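You operate a simulated robot arm through the tools that you are given. There is no shell and no other tool. Be economical: measure what you need, move in short steps, check, and stop when the job is done.

The job below is to be done with a simulated two-armed robot. You get a single attempt, and the scene is never put back.

Task
Carry the red tray to the sink, empty both beakers and leave them in the sink.
Fine: set the tray on the worktop before the drying rack; pour into the sink; the beakers stand upright. Set down upright: beaker.
Where things are to end (x, y in the base frame): beaker within 60 mm of [-70, 1760]; beaker within 60 mm of [70, 1760].
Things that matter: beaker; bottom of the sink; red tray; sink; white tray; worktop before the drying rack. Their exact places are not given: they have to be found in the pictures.

Only the result counts: the job must be done as asked and must still hold three seconds after the hand-in. Knocking over, shifting, dropping, spilling or breaking anything else fails it.

Robot
Two 7-joint arms with two-finger parallel grippers on one trunk, on a base that drives. Base frame: it is fixed to the floor where the robot stands at the start and does not move with it; the origin is under the middle of the robot, x ahead of it, y to its left, z up; the surface under the hand at the start is at about z = 850. Readings come in mm, rad, newtons and seconds.
The left shoulder is at the start at [50, 161, 1123], the right one opposite. With the tool pointing down near the work surface each hand reaches from about 240 to 680 mm from the robot's upright axis, wherever it stands, measured 20 degrees to its own side. Places, roughly: beaker [-1250, -500, 250]; bottom of the sink [0, 1800, 600]; sink [0, 1800, 700]; worktop before the drying rack [-500, 1700, 800]. Payload 3.43 kg a hand.
The tool frame of a hand sits at the grasp point between the pads (the TCP): z along the fingers, y along the line on which they close. The tips reach 30 mm beyond it. Largest opening 94 mm; finger width 28, thickness 10; the body of the gripper, 50 by 96 mm, starts 55 mm behind the TCP.
Orientation is told as [roll, pitch, yaw] about the base's x, y, z axes, in that order, counted from this pose: with the fingers straight down and closing along the base's y, the tool's x points along the base's -x, its y along +y and its z along -z.

Tools
- The arms move only by the tool apply_moves. It takes "left_rows", "right_rows" or both (then of equal length, played together; a hand with none holds still); each is a list of rows, each a list of 6 numbers: the shift along the tool's x, y, z in units of 200 mm (1.0 is 200 mm), then the turn, a rotation vector about the tool's x, y, z in units of 60 degrees (1.0 is 60 degrees). In form: [[x, y, z, rx, ry, rz], ...]. A call has 1 to 8 rows; each row is the pose to reach, as a shift and turn from the pose commanded when the call began, along the tool's axes at that moment. "left_claw" and "right_claw" are, for a hand that has rows, the opening, from 0 (shut) to 1 (fully open), set as the call begins (left out, the last holds). A call with a number of a shift or a turn outside -1 to 1 is refused whole. Each row takes 0.2 s and may step no farther than 50 mm and 0.15 rad from the row before; otherwise, or with a gripper value out of range, the whole call is refused. Where a pose cannot be reached the arm comes as near as it can. A force on the tool above 40 N (or 10 N above the force at the start of the call, whichever is more), or a blocked arm, ends the call early, and 0.2 s more pass. The fingers move at their own pace (about 45 mm/s each) and stop on an object; they squeeze with about 24 N. The grip force told is the motor's: it shows also when the fingers shut on nothing. Time passes only in rows, and 0.2 s behind the last, so rows that repeat a pose let the fingers close. It gives the time, the measured TCP pose, the force on the tool (base axes), the opening and the grip force at its end, in the units of the frame above (readings bear some noise), with the torque about the TCP (base axes, N m) and any sound that the robot's microphone picked up.
- Cameras (640 x 400 px; columns grow to the right, rows downward): "scene" is now at [132.7, 24.3, 1267.2]; the picture's right is [0.25, -0.97, 0.00], its down [-0.37, -0.09, -0.93] and it looks along [0.90, 0.23, -0.38] (base axes); focal length 214 px, centre (320, 200). "left" rides on the left gripper at [76, -14, -102] in its tool frame; the picture's right is [0.18, 0.98, 0.00], its down [-0.75, 0.14, -0.64] and it looks along [-0.63, 0.12, 0.77] (tool axes); focal length 243 px, centre (320, 200). "right" rides on the right gripper at [76, 14, -103] in its tool frame; the picture's right is [-0.18, 0.98, 0.00], its down [-0.75, -0.14, -0.64] and it looks along [-0.63, -0.12, 0.77] (tool axes); focal length 243 px, centre (320, 200).
- camera(camera): a new picture of that camera. It takes no simulated time.
- lift_body(by): slides the trunk up (or, below 0, down) by that many mm; the arms and the scene camera ride with it, the base frame stays. It gives what a move gives, with no picture.
- base_move(legs): drives the robot by 1 to 6 legs, each [ahead, left, turn to the left] in mm, mm and rad, along the robot's own axes; the way and the turn of a leg run together, so that a leg with both is an arc; at most 1500 mm and 3.142 rad a leg. The arms and the cameras ride along, it lands a little off, and it stops where it bumps. It gives what a move gives.
- head_to(pan, tilt): turns the head with the scene camera to pan (to the left, within 1.396 rad either way) and tilt (down, from -0.506 to 1.204), counted from straight ahead of the robot. It gives what a move gives.
- locate(camera, pixels): there is no depth. For up to 12 entries [column, row, z] of the newest picture of that camera ("zoom" is the newest enlarged one), the place [x, y] in the base frame at which the ray of that pixel passes the height z, good to about 3 mm. It takes no simulated time.
- enlarge(camera, box): a new picture of the part [left, top, right, bottom] of that camera's present view, enlarged. It takes no simulated time.
- sign_off(): hands the job in; it is judged then, once.

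Work in short steps. Measure before you move; look again where a grasp or a placing could have gone wrong, and mend it. You have 80 turns and 62 pictures in all, those below and enlarged ones among them. Open the grippers and draw the arms clear of the work before you hand the job in, unless the task says otherwise; then end with one line.

The tools are called by a JSON object that holds its "name" and its "arguments". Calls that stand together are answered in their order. apply_moves: Moves the arms, as the interface text tells. Its arguments: {"type":"object","properties":{"left_rows":{"type":"array","items":{"type":"array","items":{"type":"number"}}},"left_claw":{"type":"number"},"right_rows":{"type":"array","items":{"type":"array","items":{"type":"number"}}},"right_claw":{"type":"number"}},"required":[]} The other tools are called the same way: lift_body (by) slides the trunk up or down; base_move (legs) drives the base; head_to (pan, tilt) turns the head that bears the scene camera; camera (camera) takes a picture; locate (camera, pixels) gives the place at which the rays of pixels pass given heights; enlarge (camera, box) takes an enlarged picture of a part of a camera's view; sign_off () hands the job in.

At the start:

```text
time: 0.0
left_tool_pos: [383.3, 232.9, 1187.4]
left_ee_rot: [-0.002, -0.001, 0.002]
left_contact_force: [-0.9, 0.5, 0.3]
left_moment: [0.0, -0.02, -0.01]
left_gripper_width: 94.2
left_gripper_force: 0.0
right_tool_pos: [402.3, -74.3, 1194.8]
right_ee_rot: [0.0, 0.002, 0.002]
right_contact_force: [1.3, 0.0, 0.0]
right_moment: [-0.02, 0.0, 0.01]
right_gripper_width: 94.0
right_gripper_force: 0.1
trunk travel left (down, up): [-150.0, 117.0]
robot x, y, heading: [-2.2, -1.2, 0.001]
head pan, tilt: [0.251, 0.386]
```

scene: 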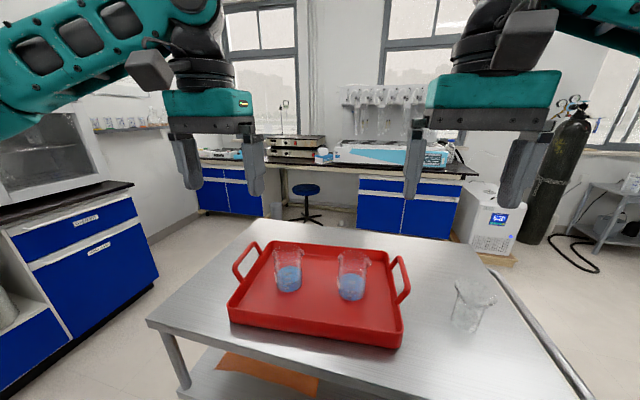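
right: 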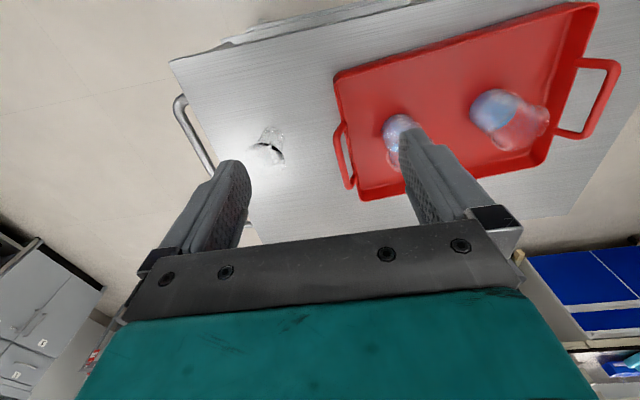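
left: 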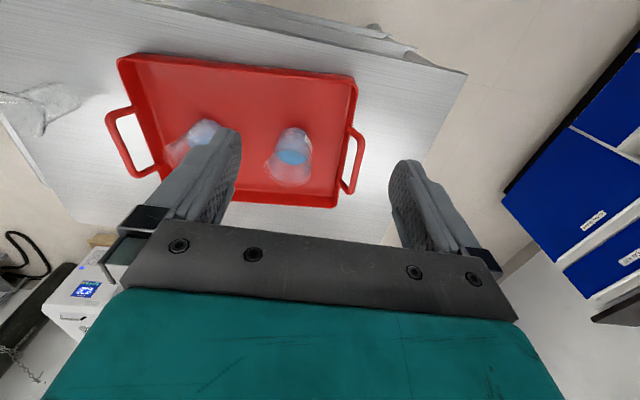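

I see the red tray with two beakers holding blue liquid around (288,280) and (351,285), its handles at (245,260) and (402,280), and an extra beaker at (472,305). I'll enlarge the tray first.

{"name": "enlarge", "arguments": {"camera": "scene", "box": [200, 220, 440, 370]}}

{"name": "locate", "arguments": {"camera": "scene", "pixels": [[233, 272, 900], [257, 244, 900], [392, 257, 900], [408, 292, 900], [289, 290, 860], [351, 298, 860], [466, 325, 850], [230, 320, 850], [400, 347, 850], [147, 320, 850]]}}

```text
2.67 times, centred on (320, 295) of scene
```

zoom: 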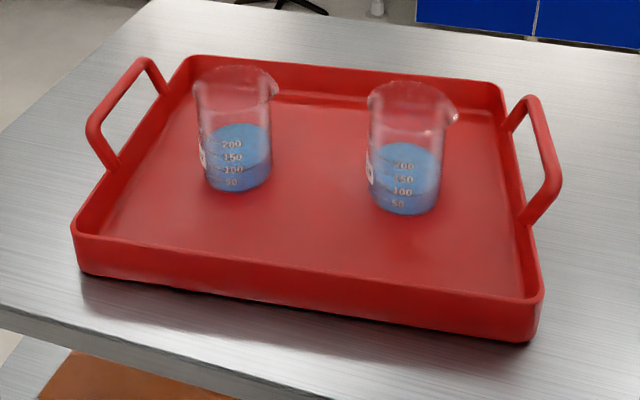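

```text
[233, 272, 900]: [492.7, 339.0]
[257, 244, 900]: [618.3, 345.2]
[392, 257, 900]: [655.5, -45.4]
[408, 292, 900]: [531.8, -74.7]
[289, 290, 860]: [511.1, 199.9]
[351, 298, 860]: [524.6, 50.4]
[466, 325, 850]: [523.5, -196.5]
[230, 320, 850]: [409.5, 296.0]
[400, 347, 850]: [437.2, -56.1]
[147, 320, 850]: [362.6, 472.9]
```

To find the handle height I'll triangulate the same handle corners from the wrist cameras.

{"name": "enlarge", "arguments": {"camera": "left", "box": [310, 40, 390, 220]}}

{"name": "enlarge", "arguments": {"camera": "right", "box": [310, 40, 430, 220]}}

{"name": "locate", "arguments": {"camera": "left", "pixels": [[362, 135, 870], [362, 135, 900], [362, 135, 930], [348, 192, 870], [348, 192, 900], [348, 192, 930]]}}

{"name": "locate", "arguments": {"camera": "right", "pixels": [[336, 128, 870], [336, 128, 900], [336, 128, 930], [350, 187, 870], [350, 187, 900], [350, 187, 930]]}}

{"name": "locate", "arguments": {"camera": "scene", "pixels": [[234, 270, 870], [234, 270, 930], [255, 243, 870], [255, 243, 930], [399, 258, 870], [399, 258, 930], [410, 287, 870], [410, 287, 930]]}}

```text
2.22 times, centred on (350, 130) of left
```

zoom: 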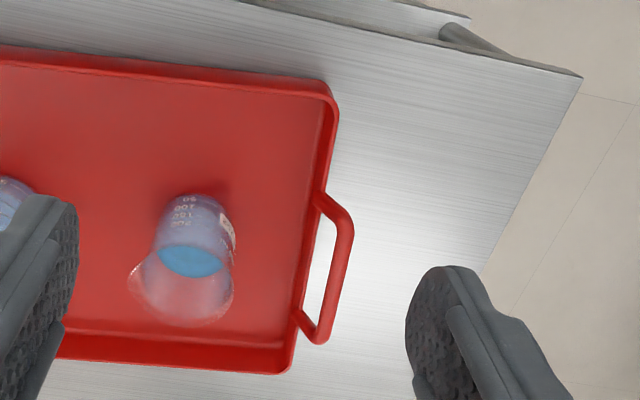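

```text
2.22 times, centred on (370, 130) of right
```

zoom: 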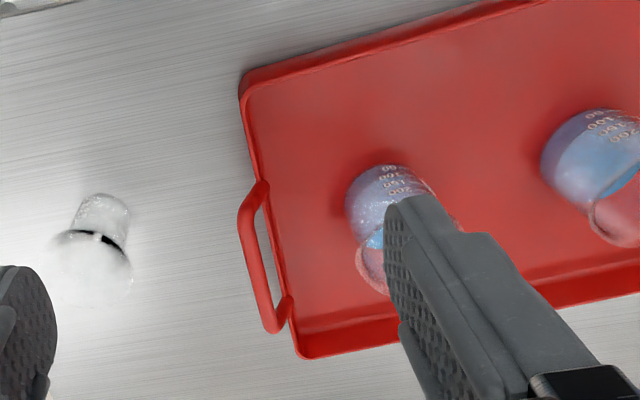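

```text
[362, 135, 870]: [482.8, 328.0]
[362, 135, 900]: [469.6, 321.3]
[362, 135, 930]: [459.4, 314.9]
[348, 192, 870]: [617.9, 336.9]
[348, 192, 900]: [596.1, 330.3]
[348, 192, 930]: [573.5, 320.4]
```

```text
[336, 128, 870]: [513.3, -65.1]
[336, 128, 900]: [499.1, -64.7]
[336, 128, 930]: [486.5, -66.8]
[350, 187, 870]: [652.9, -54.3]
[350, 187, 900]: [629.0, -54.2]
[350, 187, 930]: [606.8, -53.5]
```

```text
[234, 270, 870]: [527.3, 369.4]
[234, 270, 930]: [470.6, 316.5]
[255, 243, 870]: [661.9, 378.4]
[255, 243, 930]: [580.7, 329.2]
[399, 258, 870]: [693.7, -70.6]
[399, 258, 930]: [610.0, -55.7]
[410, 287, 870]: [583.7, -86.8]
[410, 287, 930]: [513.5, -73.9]
```

Handle bars sit at z≈927: left bar mid ≈(521,320), right bar mid ≈(555,-62), tray yaw ≈0.09. Before moving I look to the left for the sink and route.

{"name": "head_to", "arguments": {"pan": 1.39, "tilt": 0.35}}

{"name": "camera", "arguments": {"camera": "scene"}}

```text
time: 1.4
left_tool_pos: [384.4, 233.8, 1186.6]
left_ee_rot: [-0.001, 0.001, -0.001]
left_contact_force: [-0.3, -1.1, 0.7]
left_moment: [-0.01, -0.01, 0.0]
left_gripper_width: 94.0
left_gripper_force: 0.0
right_tool_pos: [403.0, -74.4, 1196.2]
right_ee_rot: [0.001, 0.001, 0.0]
right_contact_force: [0.4, 0.0, 0.4]
right_moment: [0.01, -0.04, 0.0]
right_gripper_width: 94.2
right_gripper_force: 0.1
trunk travel left (down, up): [-150.0, 117.0]
robot x, y, heading: [2.2, -0.3, -0.003]
head pan, tilt: [1.389, 0.351]
```

```text
55 pictures are left
```

scene: 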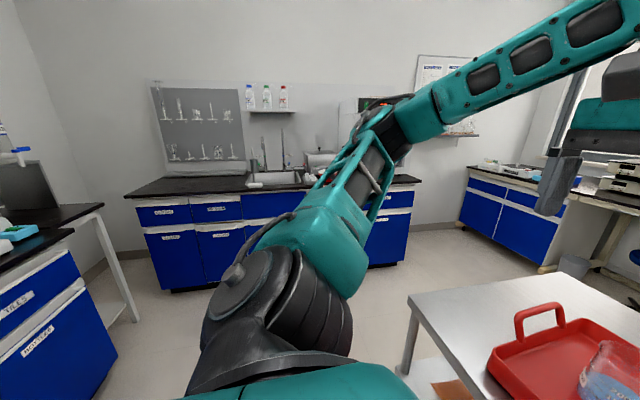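

The sink with tap is at about (275,180) and the drying rack on the wall at (200,130). I'll measure the counter.

{"name": "enlarge", "arguments": {"camera": "scene", "box": [110, 70, 350, 220]}}

{"name": "locate", "arguments": {"camera": "scene", "pixels": [[125, 197, 800], [243, 193, 800], [245, 188, 800], [307, 183, 800], [250, 172, 800], [300, 170, 800], [420, 182, 800], [173, 292, 0], [370, 268, 0], [80, 400, 0], [138, 320, 0], [397, 370, 0]]}}

```text
2.67 times, centred on (230, 145) of scene
```

zoom: 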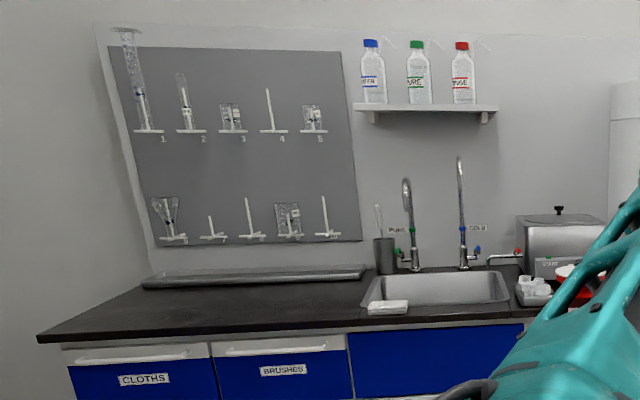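

```text
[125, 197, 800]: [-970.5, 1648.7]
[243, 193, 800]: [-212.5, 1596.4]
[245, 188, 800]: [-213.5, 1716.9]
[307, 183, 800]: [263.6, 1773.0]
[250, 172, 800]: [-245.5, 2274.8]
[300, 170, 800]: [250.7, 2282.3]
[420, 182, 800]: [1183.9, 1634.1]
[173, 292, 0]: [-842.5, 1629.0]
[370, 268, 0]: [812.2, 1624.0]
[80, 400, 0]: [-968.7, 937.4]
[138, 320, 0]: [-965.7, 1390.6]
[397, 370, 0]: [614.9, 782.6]
```

The floor is open and the counter front is near y≈1600. To hold the tray symmetrically, I shift the base left by 84 mm and turn it 0.09 so that it faces the tray squarely, head to the front.

{"name": "base_move", "arguments": {"legs": [[0, 84, 0.09]]}}

{"name": "head_to", "arguments": {"pan": 0.0, "tilt": 0.75}}

{"name": "camera", "arguments": {"camera": "scene"}}

{"name": "camera", "arguments": {"camera": "left"}}

{"name": "camera", "arguments": {"camera": "right"}}

```text
time: 2.8
left_tool_pos: [358.0, 352.8, 1187.2]
left_ee_rot: [-0.003, 0.0, 0.091]
left_contact_force: [0.4, 0.7, -0.4]
left_moment: [0.01, 0.01, 0.0]
left_gripper_width: 93.5
left_gripper_force: 0.1
right_tool_pos: [404.5, 47.6, 1195.8]
right_ee_rot: [0.001, 0.0, 0.09]
right_contact_force: [0.1, 0.5, 0.6]
right_moment: [0.0, 0.02, 0.0]
right_gripper_width: 94.1
right_gripper_force: 0.1
trunk travel left (down, up): [-150.0, 117.0]
robot x, y, heading: [-4.0, 84.3, 0.092]
head pan, tilt: [1.389, 0.351]
```

```text
time: 4.3
left_tool_pos: [357.1, 350.7, 1186.7]
left_ee_rot: [-0.002, 0.0, 0.09]
left_contact_force: [-0.2, 0.2, 1.5]
left_moment: [0.01, -0.01, 0.01]
left_gripper_width: 94.1
left_gripper_force: 0.1
right_tool_pos: [405.1, 46.5, 1194.4]
right_ee_rot: [0.001, -0.002, 0.089]
right_contact_force: [0.5, 0.0, -1.9]
right_moment: [-0.02, 0.01, 0.01]
right_gripper_width: 93.9
right_gripper_force: 0.1
trunk travel left (down, up): [-150.0, 117.0]
robot x, y, heading: [-2.7, 83.6, 0.087]
head pan, tilt: [0.0, 0.75]
```

```text
53 pictures are left
```

scene: 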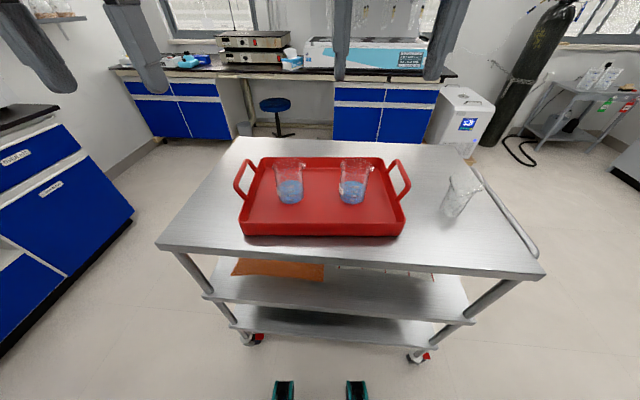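

```text
52 pictures are left
```

left: 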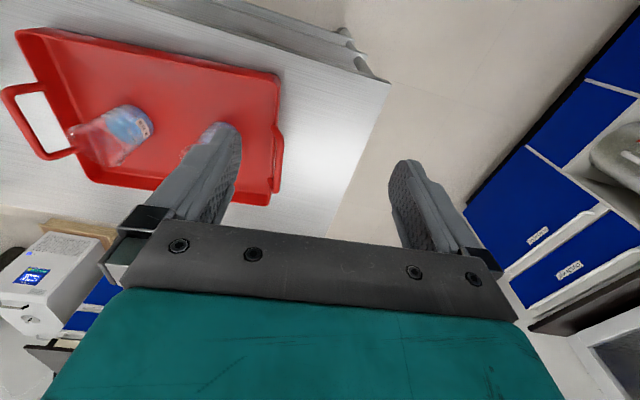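

```text
51 pictures are left
```

right: 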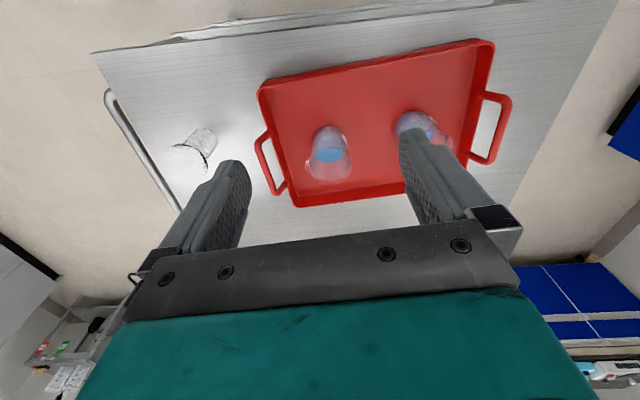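

The tray is now square to the robot. I'll measure the handles again from the scene view and both wrist views.

{"name": "locate", "arguments": {"camera": "scene", "pixels": [[236, 186, 925], [247, 160, 925], [397, 161, 925], [409, 187, 925], [240, 186, 900], [245, 235, 850], [403, 235, 850], [290, 203, 855], [353, 203, 855], [290, 161, 940], [353, 161, 940], [453, 215, 850]]}}

{"name": "locate", "arguments": {"camera": "right", "pixels": [[256, 136, 925], [276, 194, 925], [510, 98, 925], [492, 163, 925], [270, 130, 850], [328, 178, 855], [256, 136, 910], [276, 194, 910], [510, 98, 910], [492, 163, 910], [262, 85, 890], [492, 42, 890]]}}

{"name": "locate", "arguments": {"camera": "left", "pixels": [[281, 135, 925], [275, 190, 925], [278, 75, 890], [268, 205, 890]]}}

```text
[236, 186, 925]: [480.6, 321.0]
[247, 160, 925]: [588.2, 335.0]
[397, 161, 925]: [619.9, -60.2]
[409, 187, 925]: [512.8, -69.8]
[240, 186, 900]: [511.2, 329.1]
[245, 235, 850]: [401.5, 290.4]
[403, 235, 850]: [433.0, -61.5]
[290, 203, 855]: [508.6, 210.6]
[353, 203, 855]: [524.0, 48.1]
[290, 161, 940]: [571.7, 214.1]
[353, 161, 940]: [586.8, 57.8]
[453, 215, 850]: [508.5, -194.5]
```

```text
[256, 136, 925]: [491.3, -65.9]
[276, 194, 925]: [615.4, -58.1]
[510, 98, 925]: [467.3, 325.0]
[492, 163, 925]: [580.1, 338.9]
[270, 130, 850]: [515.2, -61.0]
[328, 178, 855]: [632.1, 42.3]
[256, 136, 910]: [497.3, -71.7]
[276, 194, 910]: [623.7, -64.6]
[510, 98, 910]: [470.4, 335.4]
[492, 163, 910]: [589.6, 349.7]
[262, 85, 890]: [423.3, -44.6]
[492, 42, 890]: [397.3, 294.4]
```

```text
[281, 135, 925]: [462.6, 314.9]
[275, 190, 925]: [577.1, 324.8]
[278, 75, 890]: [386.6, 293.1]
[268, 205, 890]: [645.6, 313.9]
```

The bars sit at z≈935 with middles ≈(521,321) left and (553,-62) right. I move both hands above them to z=1020 with half-open claws.

{"name": "apply_moves", "arguments": {"left_rows": [[-0.133, -0.038, 0.139, 0, 0, 0], [-0.267, -0.075, 0.278, 0, 0, 0], [-0.4, -0.113, 0.417, 0, 0, 0], [-0.533, -0.15, 0.557, 0, 0, 0], [-0.667, -0.188, 0.696, 0, 0, 0], [-0.8, -0.2255, 0.835, 0, 0, 0]], "right_rows": [[-0.115, -0.102, 0.146, 0, 0, 0], [-0.229, -0.203, 0.292, 0, 0, 0], [-0.344, -0.305, 0.4375, 0, 0, 0], [-0.459, -0.407, 0.583, 0, 0, 0], [-0.573, -0.508, 0.729, 0, 0, 0], [-0.688, -0.61, 0.875, 0, 0, 0]], "left_claw": 0.65, "right_claw": 0.65}}

{"name": "camera", "arguments": {"camera": "scene"}}

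{"name": "camera", "arguments": {"camera": "left"}}

{"name": "camera", "arguments": {"camera": "right"}}

```text
time: 5.7
left_tool_pos: [522.0, 321.3, 1020.0]
left_ee_rot: [-0.001, 0.0, 0.09]
left_contact_force: [-0.2, 0.7, -0.5]
left_moment: [-0.01, -0.02, -0.02]
left_gripper_width: 61.0
left_gripper_force: 0.0
right_tool_pos: [552.4, -63.4, 1019.4]
right_ee_rot: [-0.001, 0.002, 0.089]
right_contact_force: [-0.2, -1.0, 0.6]
right_moment: [0.01, 0.0, 0.03]
right_gripper_width: 61.1
right_gripper_force: 0.0
trunk travel left (down, up): [-150.0, 117.0]
robot x, y, heading: [0.7, 82.7, 0.091]
head pan, tilt: [0.0, 0.75]
```

```text
50 pictures are left
```

scene: 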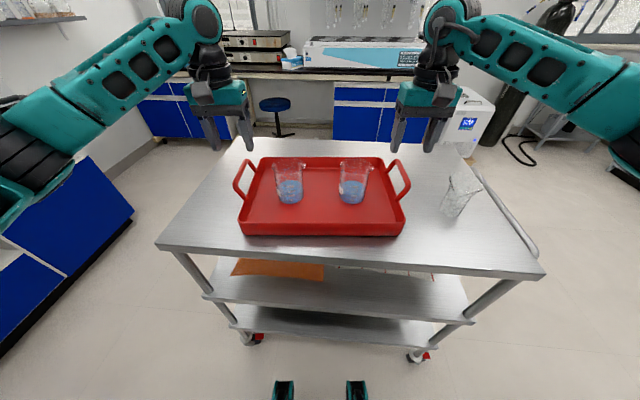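

```text
49 pictures are left
```

left: 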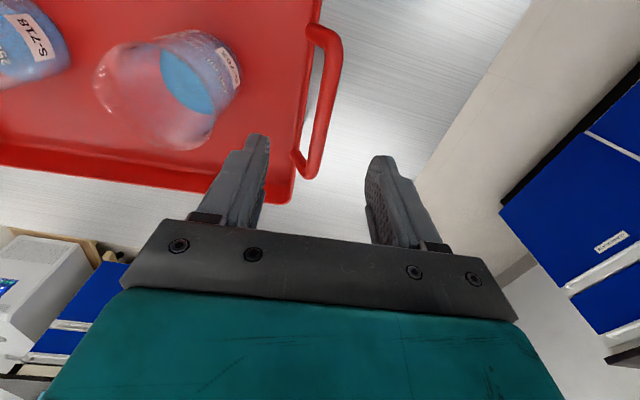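

```text
48 pictures are left
```

right: 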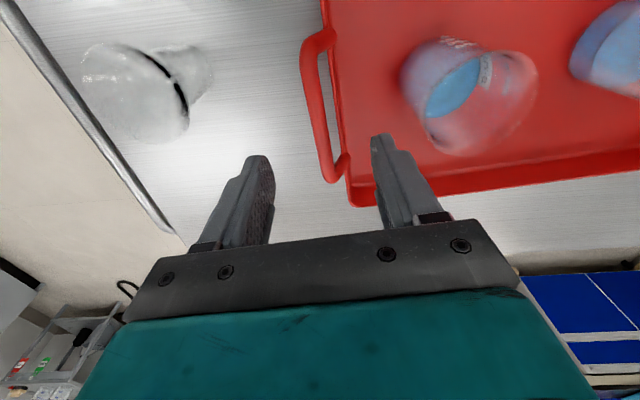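

Both bars run between the finger pairs. I verify with locate at bar height from these closer views.

{"name": "locate", "arguments": {"camera": "left", "pixels": [[333, 45, 930], [310, 168, 930], [322, 110, 930], [322, 110, 915], [305, 120, 880]]}}

{"name": "locate", "arguments": {"camera": "right", "pixels": [[309, 50, 930], [334, 170, 930], [321, 115, 930], [321, 115, 915], [342, 115, 880], [465, 80, 950]]}}

{"name": "locate", "arguments": {"camera": "scene", "pixels": [[237, 186, 935], [248, 160, 935], [396, 161, 935], [408, 187, 935]]}}

```text
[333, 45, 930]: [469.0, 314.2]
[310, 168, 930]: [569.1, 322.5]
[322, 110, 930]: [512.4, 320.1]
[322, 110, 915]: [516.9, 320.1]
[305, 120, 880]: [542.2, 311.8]
```

```text
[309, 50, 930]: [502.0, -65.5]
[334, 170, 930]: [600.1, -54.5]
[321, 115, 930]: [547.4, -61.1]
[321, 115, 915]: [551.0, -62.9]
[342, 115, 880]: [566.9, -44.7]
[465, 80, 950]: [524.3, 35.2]
```

```text
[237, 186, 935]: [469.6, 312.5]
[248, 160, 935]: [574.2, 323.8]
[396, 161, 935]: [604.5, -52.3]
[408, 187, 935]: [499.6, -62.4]
```

Bars centred at ≈(519,318) and (551,-60), so only 2–3 mm correction. I narrow the claws to 45% and go down to z≈937, stepwise.

{"name": "apply_moves", "arguments": {"left_rows": [[0.0, -0.013, 0.0, 0, 0, 0], [0.0, -0.013, 0.1, 0, 0, 0], [0.0, -0.013, 0.2, 0, 0, 0], [0.0, -0.013, 0.3, 0, 0, 0], [0, -0.013, 0.36, 0, 0, 0], [0, -0.013, 0.415, 0, 0, 0]], "right_rows": [[0.0, 0.012, 0.0, 0, 0, 0], [0.0, 0.012, 0.1, 0, 0, 0], [0.0, 0.012, 0.2, 0, 0, 0], [0.0, 0.012, 0.3, 0, 0, 0], [0, 0.012, 0.36, 0, 0, 0], [0, 0.012, 0.412, 0, 0, 0]], "left_claw": 0.45, "right_claw": 0.45}}

{"name": "enlarge", "arguments": {"camera": "scene", "box": [200, 90, 440, 240]}}

{"name": "camera", "arguments": {"camera": "left"}}

{"name": "camera", "arguments": {"camera": "right"}}

```text
time: 7.1
left_tool_pos: [521.9, 317.3, 937.9]
left_ee_rot: [-0.002, -0.001, 0.09]
left_contact_force: [-0.4, 0.3, -0.3]
left_moment: [0.02, -0.02, 0.01]
left_gripper_width: 42.4
left_gripper_force: 0.0
right_tool_pos: [550.7, -60.6, 936.8]
right_ee_rot: [0.001, 0.001, 0.089]
right_contact_force: [-0.4, 0.6, 0.0]
right_moment: [0.0, -0.02, 0.02]
right_gripper_width: 41.9
right_gripper_force: 0.1
trunk travel left (down, up): [-150.0, 117.0]
robot x, y, heading: [-4.9, 87.8, 0.092]
head pan, tilt: [0.0, 0.75]
```

```text
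2.67 times, centred on (320, 165) of scene
```

zoom: 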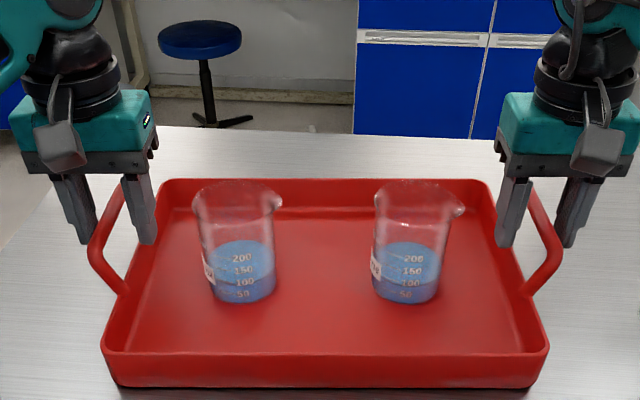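

```text
46 pictures are left
```

left: 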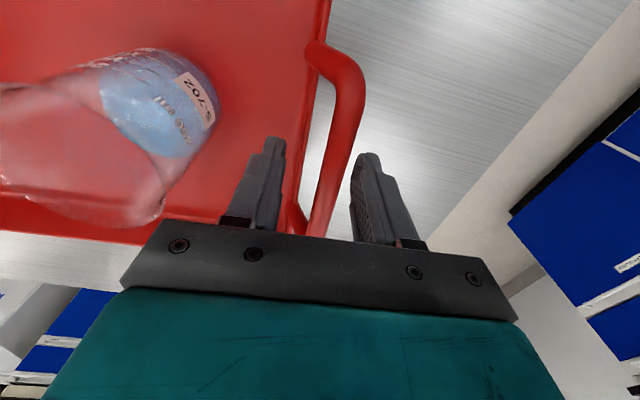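

```text
45 pictures are left
```

right: 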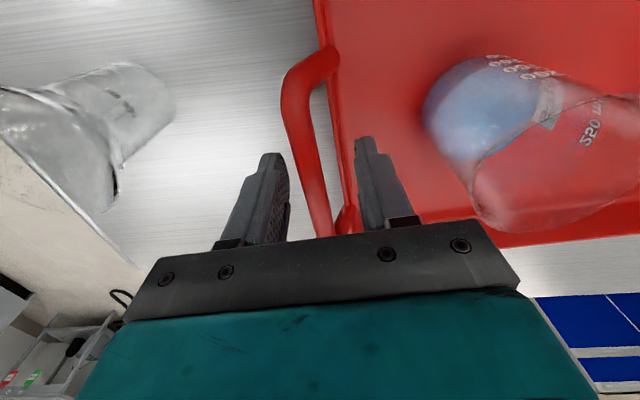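

Both bars lie between the fingers, so I close on them.

{"name": "apply_moves", "arguments": {"left_rows": [[0, 0, 0.02, 0, 0, 0], [0, 0, 0.02, 0, 0, 0], [0, 0, 0.02, 0, 0, 0], [0, 0, 0.02, 0, 0, 0]], "right_rows": [[0, 0, 0.02, 0, 0, 0], [0, 0, 0.02, 0, 0, 0], [0, 0, 0.02, 0, 0, 0], [0, 0, 0.02, 0, 0, 0]], "left_claw": 0, "right_claw": 0}}

{"name": "lift_body", "arguments": {"by": 15}}

{"name": "camera", "arguments": {"camera": "scene"}}

```text
time: 8.1
left_tool_pos: [521.9, 321.9, 935.6]
left_ee_rot: [0.007, -0.003, 0.1]
left_contact_force: [-1.8, 32.9, 8.6]
left_moment: [0.06, 0.17, -0.23]
left_gripper_width: 17.0
left_gripper_force: 23.5
right_tool_pos: [552.4, -63.5, 934.9]
right_ee_rot: [-0.006, 0.002, 0.083]
right_contact_force: [3.8, -29.0, 4.4]
right_moment: [-0.11, 0.3, 0.22]
right_gripper_width: 17.0
right_gripper_force: 24.3
trunk travel left (down, up): [-150.0, 117.0]
robot x, y, heading: [-5.3, 83.3, 0.09]
head pan, tilt: [0.0, 0.75]
```

```text
time: 8.7
left_tool_pos: [522.8, 322.2, 947.3]
left_ee_rot: [0.007, 0.002, 0.097]
left_contact_force: [-1.9, 31.6, -4.9]
left_moment: [0.07, 0.06, -0.19]
left_gripper_width: 17.0
left_gripper_force: 23.6
right_tool_pos: [552.2, -63.9, 947.1]
right_ee_rot: [-0.007, 0.004, 0.083]
right_contact_force: [2.8, -32.4, -4.5]
right_moment: [-0.08, -0.04, 0.28]
right_gripper_width: 17.3
right_gripper_force: 24.0
trunk travel left (down, up): [-165.0, 102.0]
robot x, y, heading: [-3.4, 86.5, 0.091]
head pan, tilt: [0.0, 0.75]
```

```text
44 pictures are left
```

scene: 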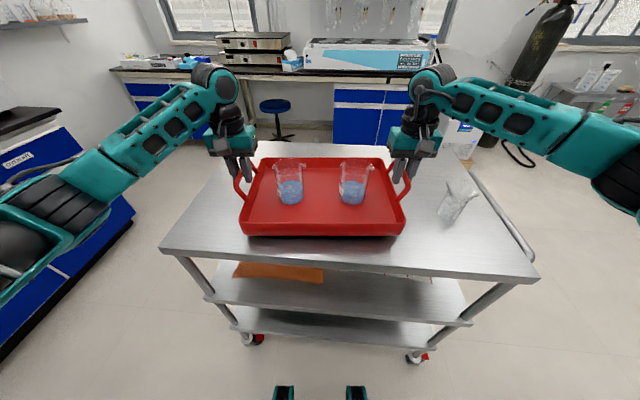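

The tray lifts, but the lateral forces of ±32 N show the bars sit ~5 mm further out; I relieve it by moving both hands outward, then raise.

{"name": "apply_moves", "arguments": {"left_rows": [[0, 0.012, 0, 0, 0, 0], [0, 0.022, 0, 0, 0, 0], [0, 0.022, 0, 0, 0, 0]], "right_rows": [[0, -0.01, 0, 0, 0, 0], [0, -0.018, 0, 0, 0, 0], [0, -0.018, 0, 0, 0, 0]]}}

{"name": "lift_body", "arguments": {"by": 35}}

{"name": "camera", "arguments": {"camera": "scene"}}

```text
time: 9.5
left_tool_pos: [521.6, 321.8, 949.1]
left_ee_rot: [0.0, 0.001, 0.091]
left_contact_force: [-1.1, 15.7, -3.0]
left_moment: [0.12, 0.06, 0.02]
left_gripper_width: 16.9
left_gripper_force: 24.0
right_tool_pos: [551.7, -64.9, 948.6]
right_ee_rot: [0.0, 0.002, 0.091]
right_contact_force: [0.5, -17.1, -3.1]
right_moment: [-0.01, -0.01, 0.05]
right_gripper_width: 17.0
right_gripper_force: 23.9
trunk travel left (down, up): [-165.0, 102.0]
robot x, y, heading: [-4.3, 85.3, 0.09]
head pan, tilt: [0.0, 0.75]
```

```text
time: 10.3
left_tool_pos: [521.0, 323.0, 983.8]
left_ee_rot: [-0.001, 0.001, 0.09]
left_contact_force: [-1.6, 15.1, -3.1]
left_moment: [0.01, -0.03, 0.02]
left_gripper_width: 16.8
left_gripper_force: 24.1
right_tool_pos: [552.7, -65.3, 983.3]
right_ee_rot: [0.0, 0.001, 0.088]
right_contact_force: [1.6, -15.2, -3.7]
right_moment: [-0.03, 0.08, 0.02]
right_gripper_width: 16.8
right_gripper_force: 24.1
trunk travel left (down, up): [-200.0, 67.0]
robot x, y, heading: [-0.7, 85.4, 0.093]
head pan, tilt: [0.0, 0.75]
```

```text
43 pictures are left
```

scene: 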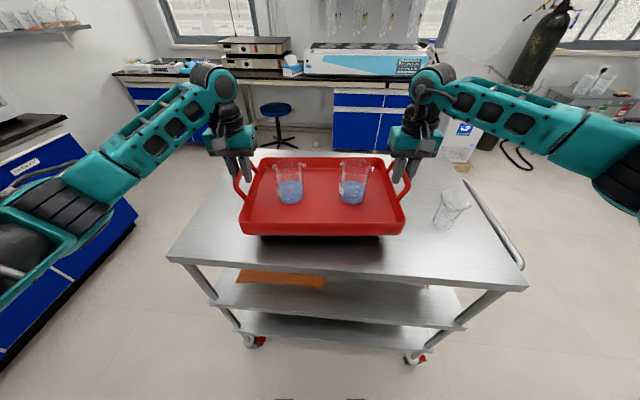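

Tray is airborne and level, cart untouched. I drive back-left away from the cart, then turn left to face the counter (heading ≈1.57).

{"name": "base_move", "arguments": {"legs": [[-200, 480, 0], [0, 0, 0.74], [0, 0, 0.74]]}}

{"name": "camera", "arguments": {"camera": "scene"}}

```text
time: 19.1
left_tool_pos: [-448.4, 1097.3, 983.1]
left_ee_rot: [-0.001, 0.002, 1.596]
left_contact_force: [-10.3, 0.3, -3.4]
left_moment: [-0.01, 0.03, -0.02]
left_gripper_width: 16.6
left_gripper_force: 24.2
right_tool_pos: [-60.9, 1101.8, 982.9]
right_ee_rot: [0.0, 0.0, 1.593]
right_contact_force: [9.1, -0.2, -3.6]
right_moment: [-0.01, -0.06, 0.03]
right_gripper_width: 17.0
right_gripper_force: 24.1
trunk travel left (down, up): [-200.0, 67.0]
robot x, y, heading: [-244.6, 552.3, 1.591]
head pan, tilt: [0.0, 0.75]
```

```text
42 pictures are left
```

scene: 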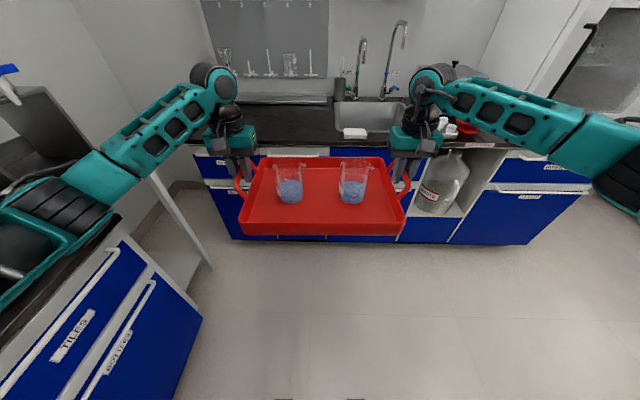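

Liquid still in beakers. I measure the counter, sink and rack tray.

{"name": "enlarge", "arguments": {"camera": "scene", "box": [180, 20, 500, 220]}}

{"name": "locate", "arguments": {"camera": "scene", "pixels": [[200, 144, 800], [400, 145, 800], [340, 130, 800], [336, 102, 800], [405, 104, 800], [345, 138, 800], [235, 239, 0], [530, 246, 0], [320, 97, 800], [90, 155, 800], [150, 170, 700], [213, 268, 0]]}}

```text
2.00 times, centred on (340, 120) of scene
```

zoom: 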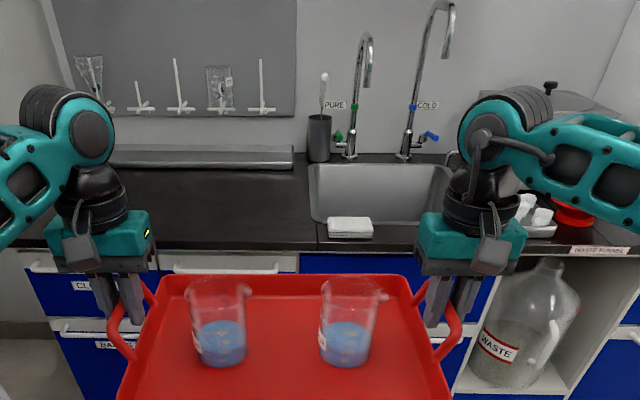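

```text
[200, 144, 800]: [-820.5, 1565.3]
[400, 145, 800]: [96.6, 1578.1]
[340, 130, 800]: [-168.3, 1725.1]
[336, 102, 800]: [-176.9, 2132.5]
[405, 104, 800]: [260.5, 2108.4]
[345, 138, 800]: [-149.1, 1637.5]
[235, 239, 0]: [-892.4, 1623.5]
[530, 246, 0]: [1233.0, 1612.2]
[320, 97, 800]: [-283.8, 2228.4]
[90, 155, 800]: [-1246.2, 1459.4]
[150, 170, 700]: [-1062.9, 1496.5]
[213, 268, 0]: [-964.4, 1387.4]
```

The counter front is near y≈1500–1570 and the sink's left edge near x≈-180, with a sponge at its front-left corner. I raise the tray a bit, shift left first, then advance partway and re-measure.

{"name": "lift_body", "arguments": {"by": 40}}

{"name": "base_move", "arguments": {"legs": [[0, 190, -0.02], [380, 0, 0]]}}

{"name": "camera", "arguments": {"camera": "scene"}}

```text
time: 19.9
left_tool_pos: [-448.6, 1098.4, 1023.5]
left_ee_rot: [0.0, 0.002, 1.595]
left_contact_force: [0.2, 0.1, -3.3]
left_moment: [-0.03, 0.03, -0.04]
left_gripper_width: 16.9
left_gripper_force: 23.6
right_tool_pos: [-61.2, 1101.2, 1023.8]
right_ee_rot: [0.0, 0.002, 1.594]
right_contact_force: [0.0, -0.4, -3.8]
right_moment: [-0.03, 0.01, 0.03]
right_gripper_width: 16.9
right_gripper_force: 24.1
trunk travel left (down, up): [-240.0, 27.0]
robot x, y, heading: [-246.5, 558.6, 1.598]
head pan, tilt: [0.0, 0.75]
```

```text
time: 24.2
left_tool_pos: [-624.2, 1473.8, 1023.2]
left_ee_rot: [-0.001, 0.002, 1.572]
left_contact_force: [-1.5, 0.3, -4.1]
left_moment: [0.0, -0.01, 0.0]
left_gripper_width: 17.0
left_gripper_force: 23.4
right_tool_pos: [-237.9, 1468.8, 1023.1]
right_ee_rot: [0.0, 0.001, 1.568]
right_contact_force: [0.2, -0.1, -4.2]
right_moment: [-0.02, -0.01, 0.04]
right_gripper_width: 16.9
right_gripper_force: 23.9
trunk travel left (down, up): [-240.0, 27.0]
robot x, y, heading: [-435.4, 924.2, 1.57]
head pan, tilt: [0.0, 0.75]
```

```text
40 pictures are left
```

scene: 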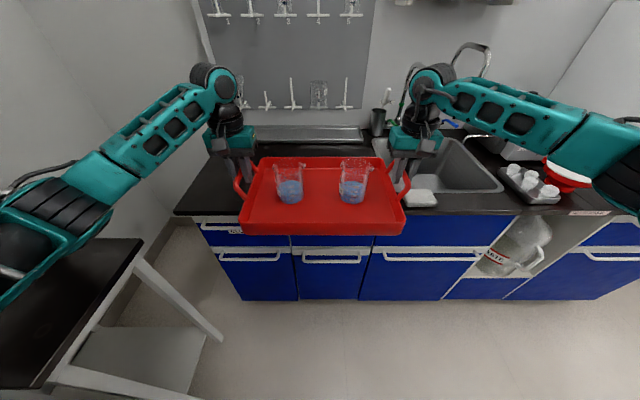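

I measure the counter corner, sink corners and the left table from here to pin down the counter height.

{"name": "enlarge", "arguments": {"camera": "scene", "box": [360, 90, 600, 240]}}

{"name": "locate", "arguments": {"camera": "scene", "pixels": [[174, 213, 800], [174, 213, 850], [503, 190, 800], [503, 190, 850], [460, 137, 800], [460, 137, 850], [372, 138, 800], [372, 138, 850], [360, 140, 800], [241, 299, 0], [143, 238, 800], [222, 340, 0]]}}

```text
2.67 times, centred on (480, 165) of scene
```

zoom: 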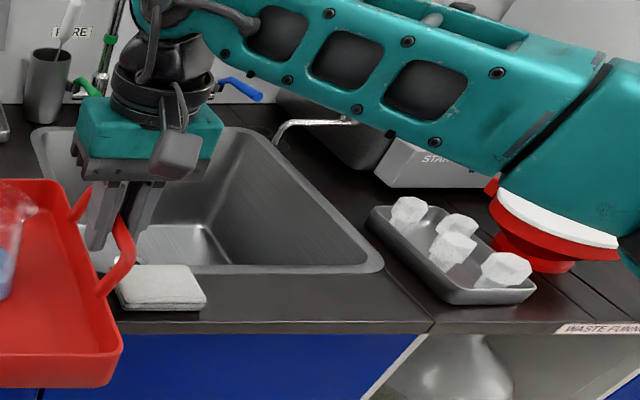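

```text
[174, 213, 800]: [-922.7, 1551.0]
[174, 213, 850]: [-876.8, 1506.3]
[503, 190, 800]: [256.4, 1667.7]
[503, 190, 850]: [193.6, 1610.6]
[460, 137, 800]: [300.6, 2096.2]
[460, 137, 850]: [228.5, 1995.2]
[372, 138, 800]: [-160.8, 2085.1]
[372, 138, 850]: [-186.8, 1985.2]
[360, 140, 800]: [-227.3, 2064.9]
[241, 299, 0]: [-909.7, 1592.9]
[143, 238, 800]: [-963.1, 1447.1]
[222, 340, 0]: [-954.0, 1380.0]
```

At z=850 the sink spans x −187…211, y 1610…1990, matching the given centre, so the worktop is at ≈850 with front edge y≈1505. I drive 215 ahead and 15 left, putting the tray at ≈(-447,1687).

{"name": "base_move", "arguments": {"legs": [[215, 15, 0]]}}

{"name": "lift_body", "arguments": {"by": -60}}

{"name": "camera", "arguments": {"camera": "scene"}}

```text
time: 25.9
left_tool_pos: [-637.6, 1690.4, 1023.2]
left_ee_rot: [0.001, 0.002, 1.57]
left_contact_force: [1.3, 0.5, -3.8]
left_moment: [-0.02, 0.01, -0.03]
left_gripper_width: 16.8
left_gripper_force: 24.2
right_tool_pos: [-251.3, 1685.0, 1023.3]
right_ee_rot: [-0.001, 0.001, 1.567]
right_contact_force: [-1.3, 0.5, -3.5]
right_moment: [-0.02, 0.01, 0.03]
right_gripper_width: 16.9
right_gripper_force: 24.1
trunk travel left (down, up): [-240.0, 27.0]
robot x, y, heading: [-450.8, 1147.0, 1.569]
head pan, tilt: [0.0, 0.75]
```

```text
time: 26.9
left_tool_pos: [-638.1, 1689.6, 964.7]
left_ee_rot: [0.001, 0.002, 1.57]
left_contact_force: [0.0, 0.1, -3.5]
left_moment: [-0.03, 0.05, -0.03]
left_gripper_width: 16.5
left_gripper_force: 23.5
right_tool_pos: [-252.0, 1682.6, 963.5]
right_ee_rot: [0.0, 0.002, 1.567]
right_contact_force: [-0.4, -0.5, -2.6]
right_moment: [0.02, 0.02, 0.06]
right_gripper_width: 17.1
right_gripper_force: 24.1
trunk travel left (down, up): [-180.0, 87.0]
robot x, y, heading: [-452.0, 1143.9, 1.571]
head pan, tilt: [0.0, 0.75]
```

```text
38 pictures are left
```

scene: 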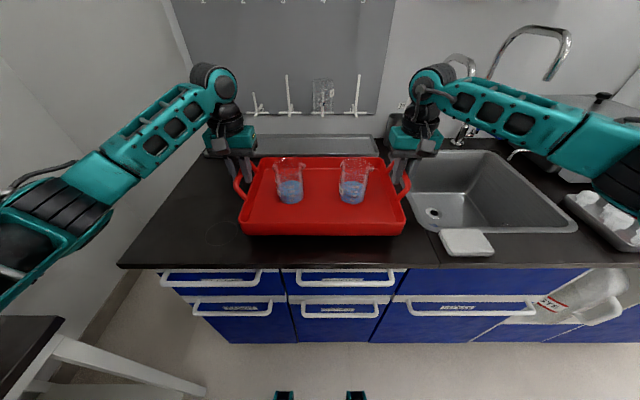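

Tray hovers clear over the worktop, 29 mm predicted to contact. I lower 24 and then read the force.

{"name": "lift_body", "arguments": {"by": -24}}

{"name": "lift_body", "arguments": {"by": -4}}

{"name": "lift_body", "arguments": {"by": -3}}

{"name": "enlarge", "arguments": {"camera": "scene", "box": [200, 130, 440, 280]}}

```text
time: 27.6
left_tool_pos: [-638.8, 1688.7, 939.9]
left_ee_rot: [0.0, 0.002, 1.57]
left_contact_force: [1.4, 0.1, -3.1]
left_moment: [-0.03, 0.03, -0.08]
left_gripper_width: 16.5
left_gripper_force: 24.3
right_tool_pos: [-251.7, 1682.8, 940.0]
right_ee_rot: [0.001, 0.001, 1.569]
right_contact_force: [-1.3, -0.9, -3.6]
right_moment: [-0.03, 0.01, 0.0]
right_gripper_width: 16.8
right_gripper_force: 23.8
trunk travel left (down, up): [-156.0, 111.0]
robot x, y, heading: [-451.5, 1146.4, 1.568]
head pan, tilt: [0.0, 0.75]
```

```text
time: 28.1
left_tool_pos: [-637.8, 1690.5, 936.6]
left_ee_rot: [0.0, 0.0, 1.568]
left_contact_force: [0.3, 0.6, -0.3]
left_moment: [0.05, -0.01, -0.05]
left_gripper_width: 16.5
left_gripper_force: 23.9
right_tool_pos: [-252.0, 1684.7, 935.3]
right_ee_rot: [0.0, 0.003, 1.567]
right_contact_force: [-0.9, 0.3, -2.3]
right_moment: [0.24, -0.03, 0.03]
right_gripper_width: 17.1
right_gripper_force: 24.0
trunk travel left (down, up): [-152.0, 115.0]
robot x, y, heading: [-450.2, 1143.8, 1.565]
head pan, tilt: [0.0, 0.75]
```

```text
time: 28.6
left_tool_pos: [-638.7, 1689.7, 934.9]
left_ee_rot: [-0.002, -0.004, 1.57]
left_contact_force: [-0.9, 2.7, 14.5]
left_moment: [-0.72, -0.04, -0.04]
left_gripper_width: 16.8
left_gripper_force: 23.5
right_tool_pos: [-250.6, 1683.6, 935.0]
right_ee_rot: [0.002, 0.0, 1.567]
right_contact_force: [-0.8, 3.4, 4.4]
right_moment: [-0.66, -0.02, 0.03]
right_gripper_width: 17.0
right_gripper_force: 24.1
trunk travel left (down, up): [-149.0, 118.0]
robot x, y, heading: [-450.7, 1144.2, 1.57]
head pan, tilt: [0.0, 0.75]
```

```text
2.67 times, centred on (320, 205) of scene
```

zoom: 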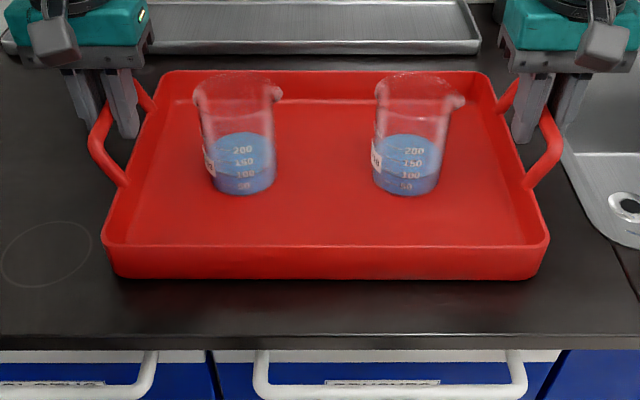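

Contact forces appear on both hands: the tray stands. I open the claws modestly and withdraw upward 110 mm.

{"name": "apply_moves", "arguments": {"left_rows": [[0, 0, 0, 0, 0, 0], [0, 0, 0, 0, 0, 0], [0, 0, 0, 0, 0, 0], [0, 0, -0.12, 0, 0, 0], [0, 0, -0.3, 0, 0, 0], [0, 0, -0.5, 0, 0, 0], [0, 0, -0.7, 0, 0, 0]], "right_rows": [[0, 0, 0, 0, 0, 0], [0, 0, 0, 0, 0, 0], [0, 0, 0, 0, 0, 0], [0, 0, -0.12, 0, 0, 0], [0, 0, -0.3, 0, 0, 0], [0, 0, -0.5, 0, 0, 0], [0, 0, -0.7, 0, 0, 0]], "left_claw": 0.45, "right_claw": 0.45}}

{"name": "camera", "arguments": {"camera": "right"}}

{"name": "enlarge", "arguments": {"camera": "scene", "box": [200, 130, 440, 280]}}

```text
time: 30.2
left_tool_pos: [-640.3, 1689.3, 1075.2]
left_ee_rot: [0.0, 0.0, 1.572]
left_contact_force: [-0.5, 0.6, 0.5]
left_moment: [0.0, 0.0, 0.0]
left_gripper_width: 42.2
left_gripper_force: 0.1
right_tool_pos: [-252.4, 1683.7, 1073.4]
right_ee_rot: [0.001, 0.002, 1.567]
right_contact_force: [0.7, -0.1, -0.1]
right_moment: [0.02, 0.01, 0.03]
right_gripper_width: 42.4
right_gripper_force: 0.0
trunk travel left (down, up): [-149.0, 118.0]
robot x, y, heading: [-451.8, 1145.4, 1.57]
head pan, tilt: [0.0, 0.75]
```

```text
36 pictures are left
```

right: 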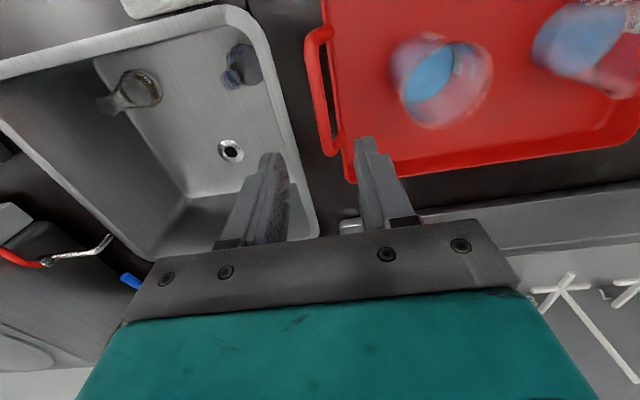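

```text
2.67 times, centred on (320, 205) of scene
```

zoom: 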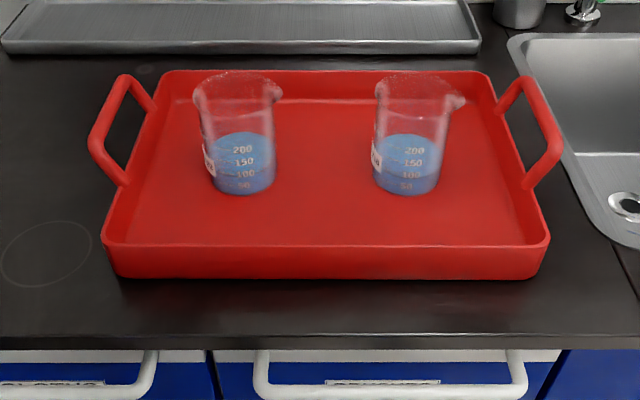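

The tray is down and released cleanly. The right wrist view shows objects already standing in the sink, at (130,92) and (240,65). I turn the head to the sink for a closer look.

{"name": "head_to", "arguments": {"pan": -0.6, "tilt": 0.8}}

{"name": "camera", "arguments": {"camera": "scene"}}

{"name": "locate", "arguments": {"camera": "right", "pixels": [[130, 90, 600], [105, 110, 600], [150, 85, 650], [240, 65, 600], [228, 80, 600], [232, 151, 600], [190, 195, 600], [97, 60, 600], [310, 50, 930], [335, 150, 930], [430, 70, 880]]}}

```text
time: 31.2
left_tool_pos: [-640.5, 1691.0, 1073.8]
left_ee_rot: [0.0, -0.001, 1.57]
left_contact_force: [-0.2, 0.1, -0.9]
left_moment: [0.02, 0.06, -0.02]
left_gripper_width: 42.5
left_gripper_force: 0.0
right_tool_pos: [-251.5, 1685.0, 1072.3]
right_ee_rot: [-0.001, 0.002, 1.568]
right_contact_force: [0.4, 0.0, -0.1]
right_moment: [-0.01, -0.01, 0.02]
right_gripper_width: 42.2
right_gripper_force: 0.0
trunk travel left (down, up): [-149.0, 118.0]
robot x, y, heading: [-452.7, 1144.4, 1.57]
head pan, tilt: [-0.6, 0.799]
```

```text
34 pictures are left
```

scene: 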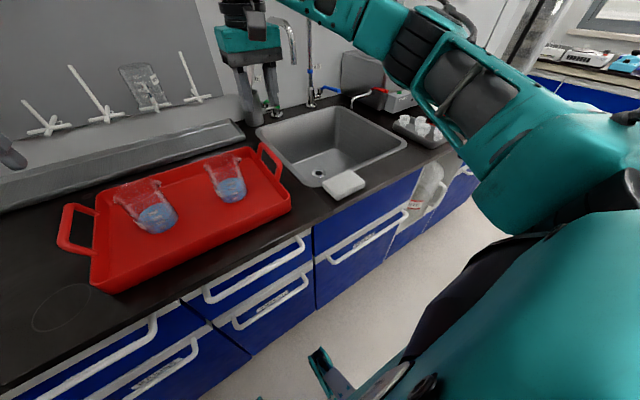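

```text
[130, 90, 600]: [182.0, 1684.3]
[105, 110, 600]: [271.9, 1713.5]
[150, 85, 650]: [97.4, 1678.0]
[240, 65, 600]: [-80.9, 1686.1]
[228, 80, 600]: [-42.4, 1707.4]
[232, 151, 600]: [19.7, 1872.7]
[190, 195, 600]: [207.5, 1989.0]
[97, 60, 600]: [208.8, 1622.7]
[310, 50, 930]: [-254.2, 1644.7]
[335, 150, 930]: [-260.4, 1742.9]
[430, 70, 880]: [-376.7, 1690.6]
```

I triangulate the drain to get the true sink-bottom height.

{"name": "locate", "arguments": {"camera": "scene", "pixels": [[318, 174, 600], [318, 174, 650], [318, 174, 700], [318, 174, 750], [362, 150, 650], [330, 200, 850], [366, 182, 850], [408, 143, 850], [257, 127, 850]]}}

{"name": "locate", "arguments": {"camera": "right", "pixels": [[232, 151, 600], [232, 151, 650], [232, 151, 700], [232, 151, 750], [130, 90, 700], [105, 105, 700], [150, 75, 700], [240, 65, 700], [225, 82, 700], [255, 50, 700]]}}

{"name": "enlarge", "arguments": {"camera": "right", "box": [60, 20, 300, 170]}}

```text
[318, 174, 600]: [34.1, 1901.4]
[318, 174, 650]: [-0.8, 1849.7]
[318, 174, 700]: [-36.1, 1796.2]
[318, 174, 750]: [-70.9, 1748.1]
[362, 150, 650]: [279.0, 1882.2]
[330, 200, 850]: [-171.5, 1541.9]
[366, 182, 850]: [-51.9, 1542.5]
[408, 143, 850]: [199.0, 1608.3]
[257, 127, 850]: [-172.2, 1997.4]
```

```text
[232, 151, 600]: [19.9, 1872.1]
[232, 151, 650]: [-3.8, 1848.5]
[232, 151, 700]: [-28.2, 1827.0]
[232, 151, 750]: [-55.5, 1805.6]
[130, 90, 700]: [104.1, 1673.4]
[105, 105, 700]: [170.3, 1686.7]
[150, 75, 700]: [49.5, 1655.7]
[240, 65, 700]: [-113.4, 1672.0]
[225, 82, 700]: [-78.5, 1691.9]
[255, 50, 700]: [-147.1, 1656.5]
```

```text
2.67 times, centred on (180, 95) of right
```

zoom: 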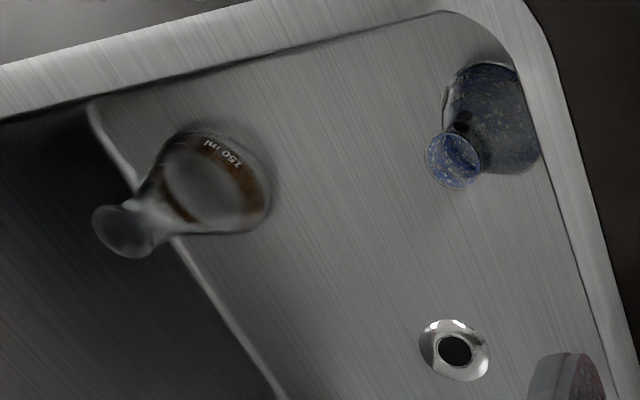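

The sink bottom is at z≈650. Two dirty flasks stand near the sink's front; I find their footprints.

{"name": "locate", "arguments": {"camera": "zoom", "pixels": [[265, 200, 660], [205, 135, 660], [195, 185, 660], [520, 80, 660], [540, 150, 660], [470, 90, 660], [120, 230, 770], [455, 160, 770], [95, 110, 650], [500, 120, 660]]}}

{"name": "locate", "arguments": {"camera": "scene", "pixels": [[158, 222, 870], [233, 194, 870], [127, 190, 940], [218, 163, 940], [270, 185, 850]]}}

```text
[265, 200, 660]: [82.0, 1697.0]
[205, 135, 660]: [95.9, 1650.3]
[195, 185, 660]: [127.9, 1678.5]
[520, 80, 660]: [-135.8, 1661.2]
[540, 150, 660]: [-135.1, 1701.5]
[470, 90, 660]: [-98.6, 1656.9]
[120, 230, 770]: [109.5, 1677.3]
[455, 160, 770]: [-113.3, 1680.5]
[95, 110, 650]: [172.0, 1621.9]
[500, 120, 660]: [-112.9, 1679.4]
```

```text
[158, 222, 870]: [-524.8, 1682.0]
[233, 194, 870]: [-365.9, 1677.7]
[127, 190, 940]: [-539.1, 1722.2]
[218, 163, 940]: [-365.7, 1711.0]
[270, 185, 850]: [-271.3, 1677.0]
```

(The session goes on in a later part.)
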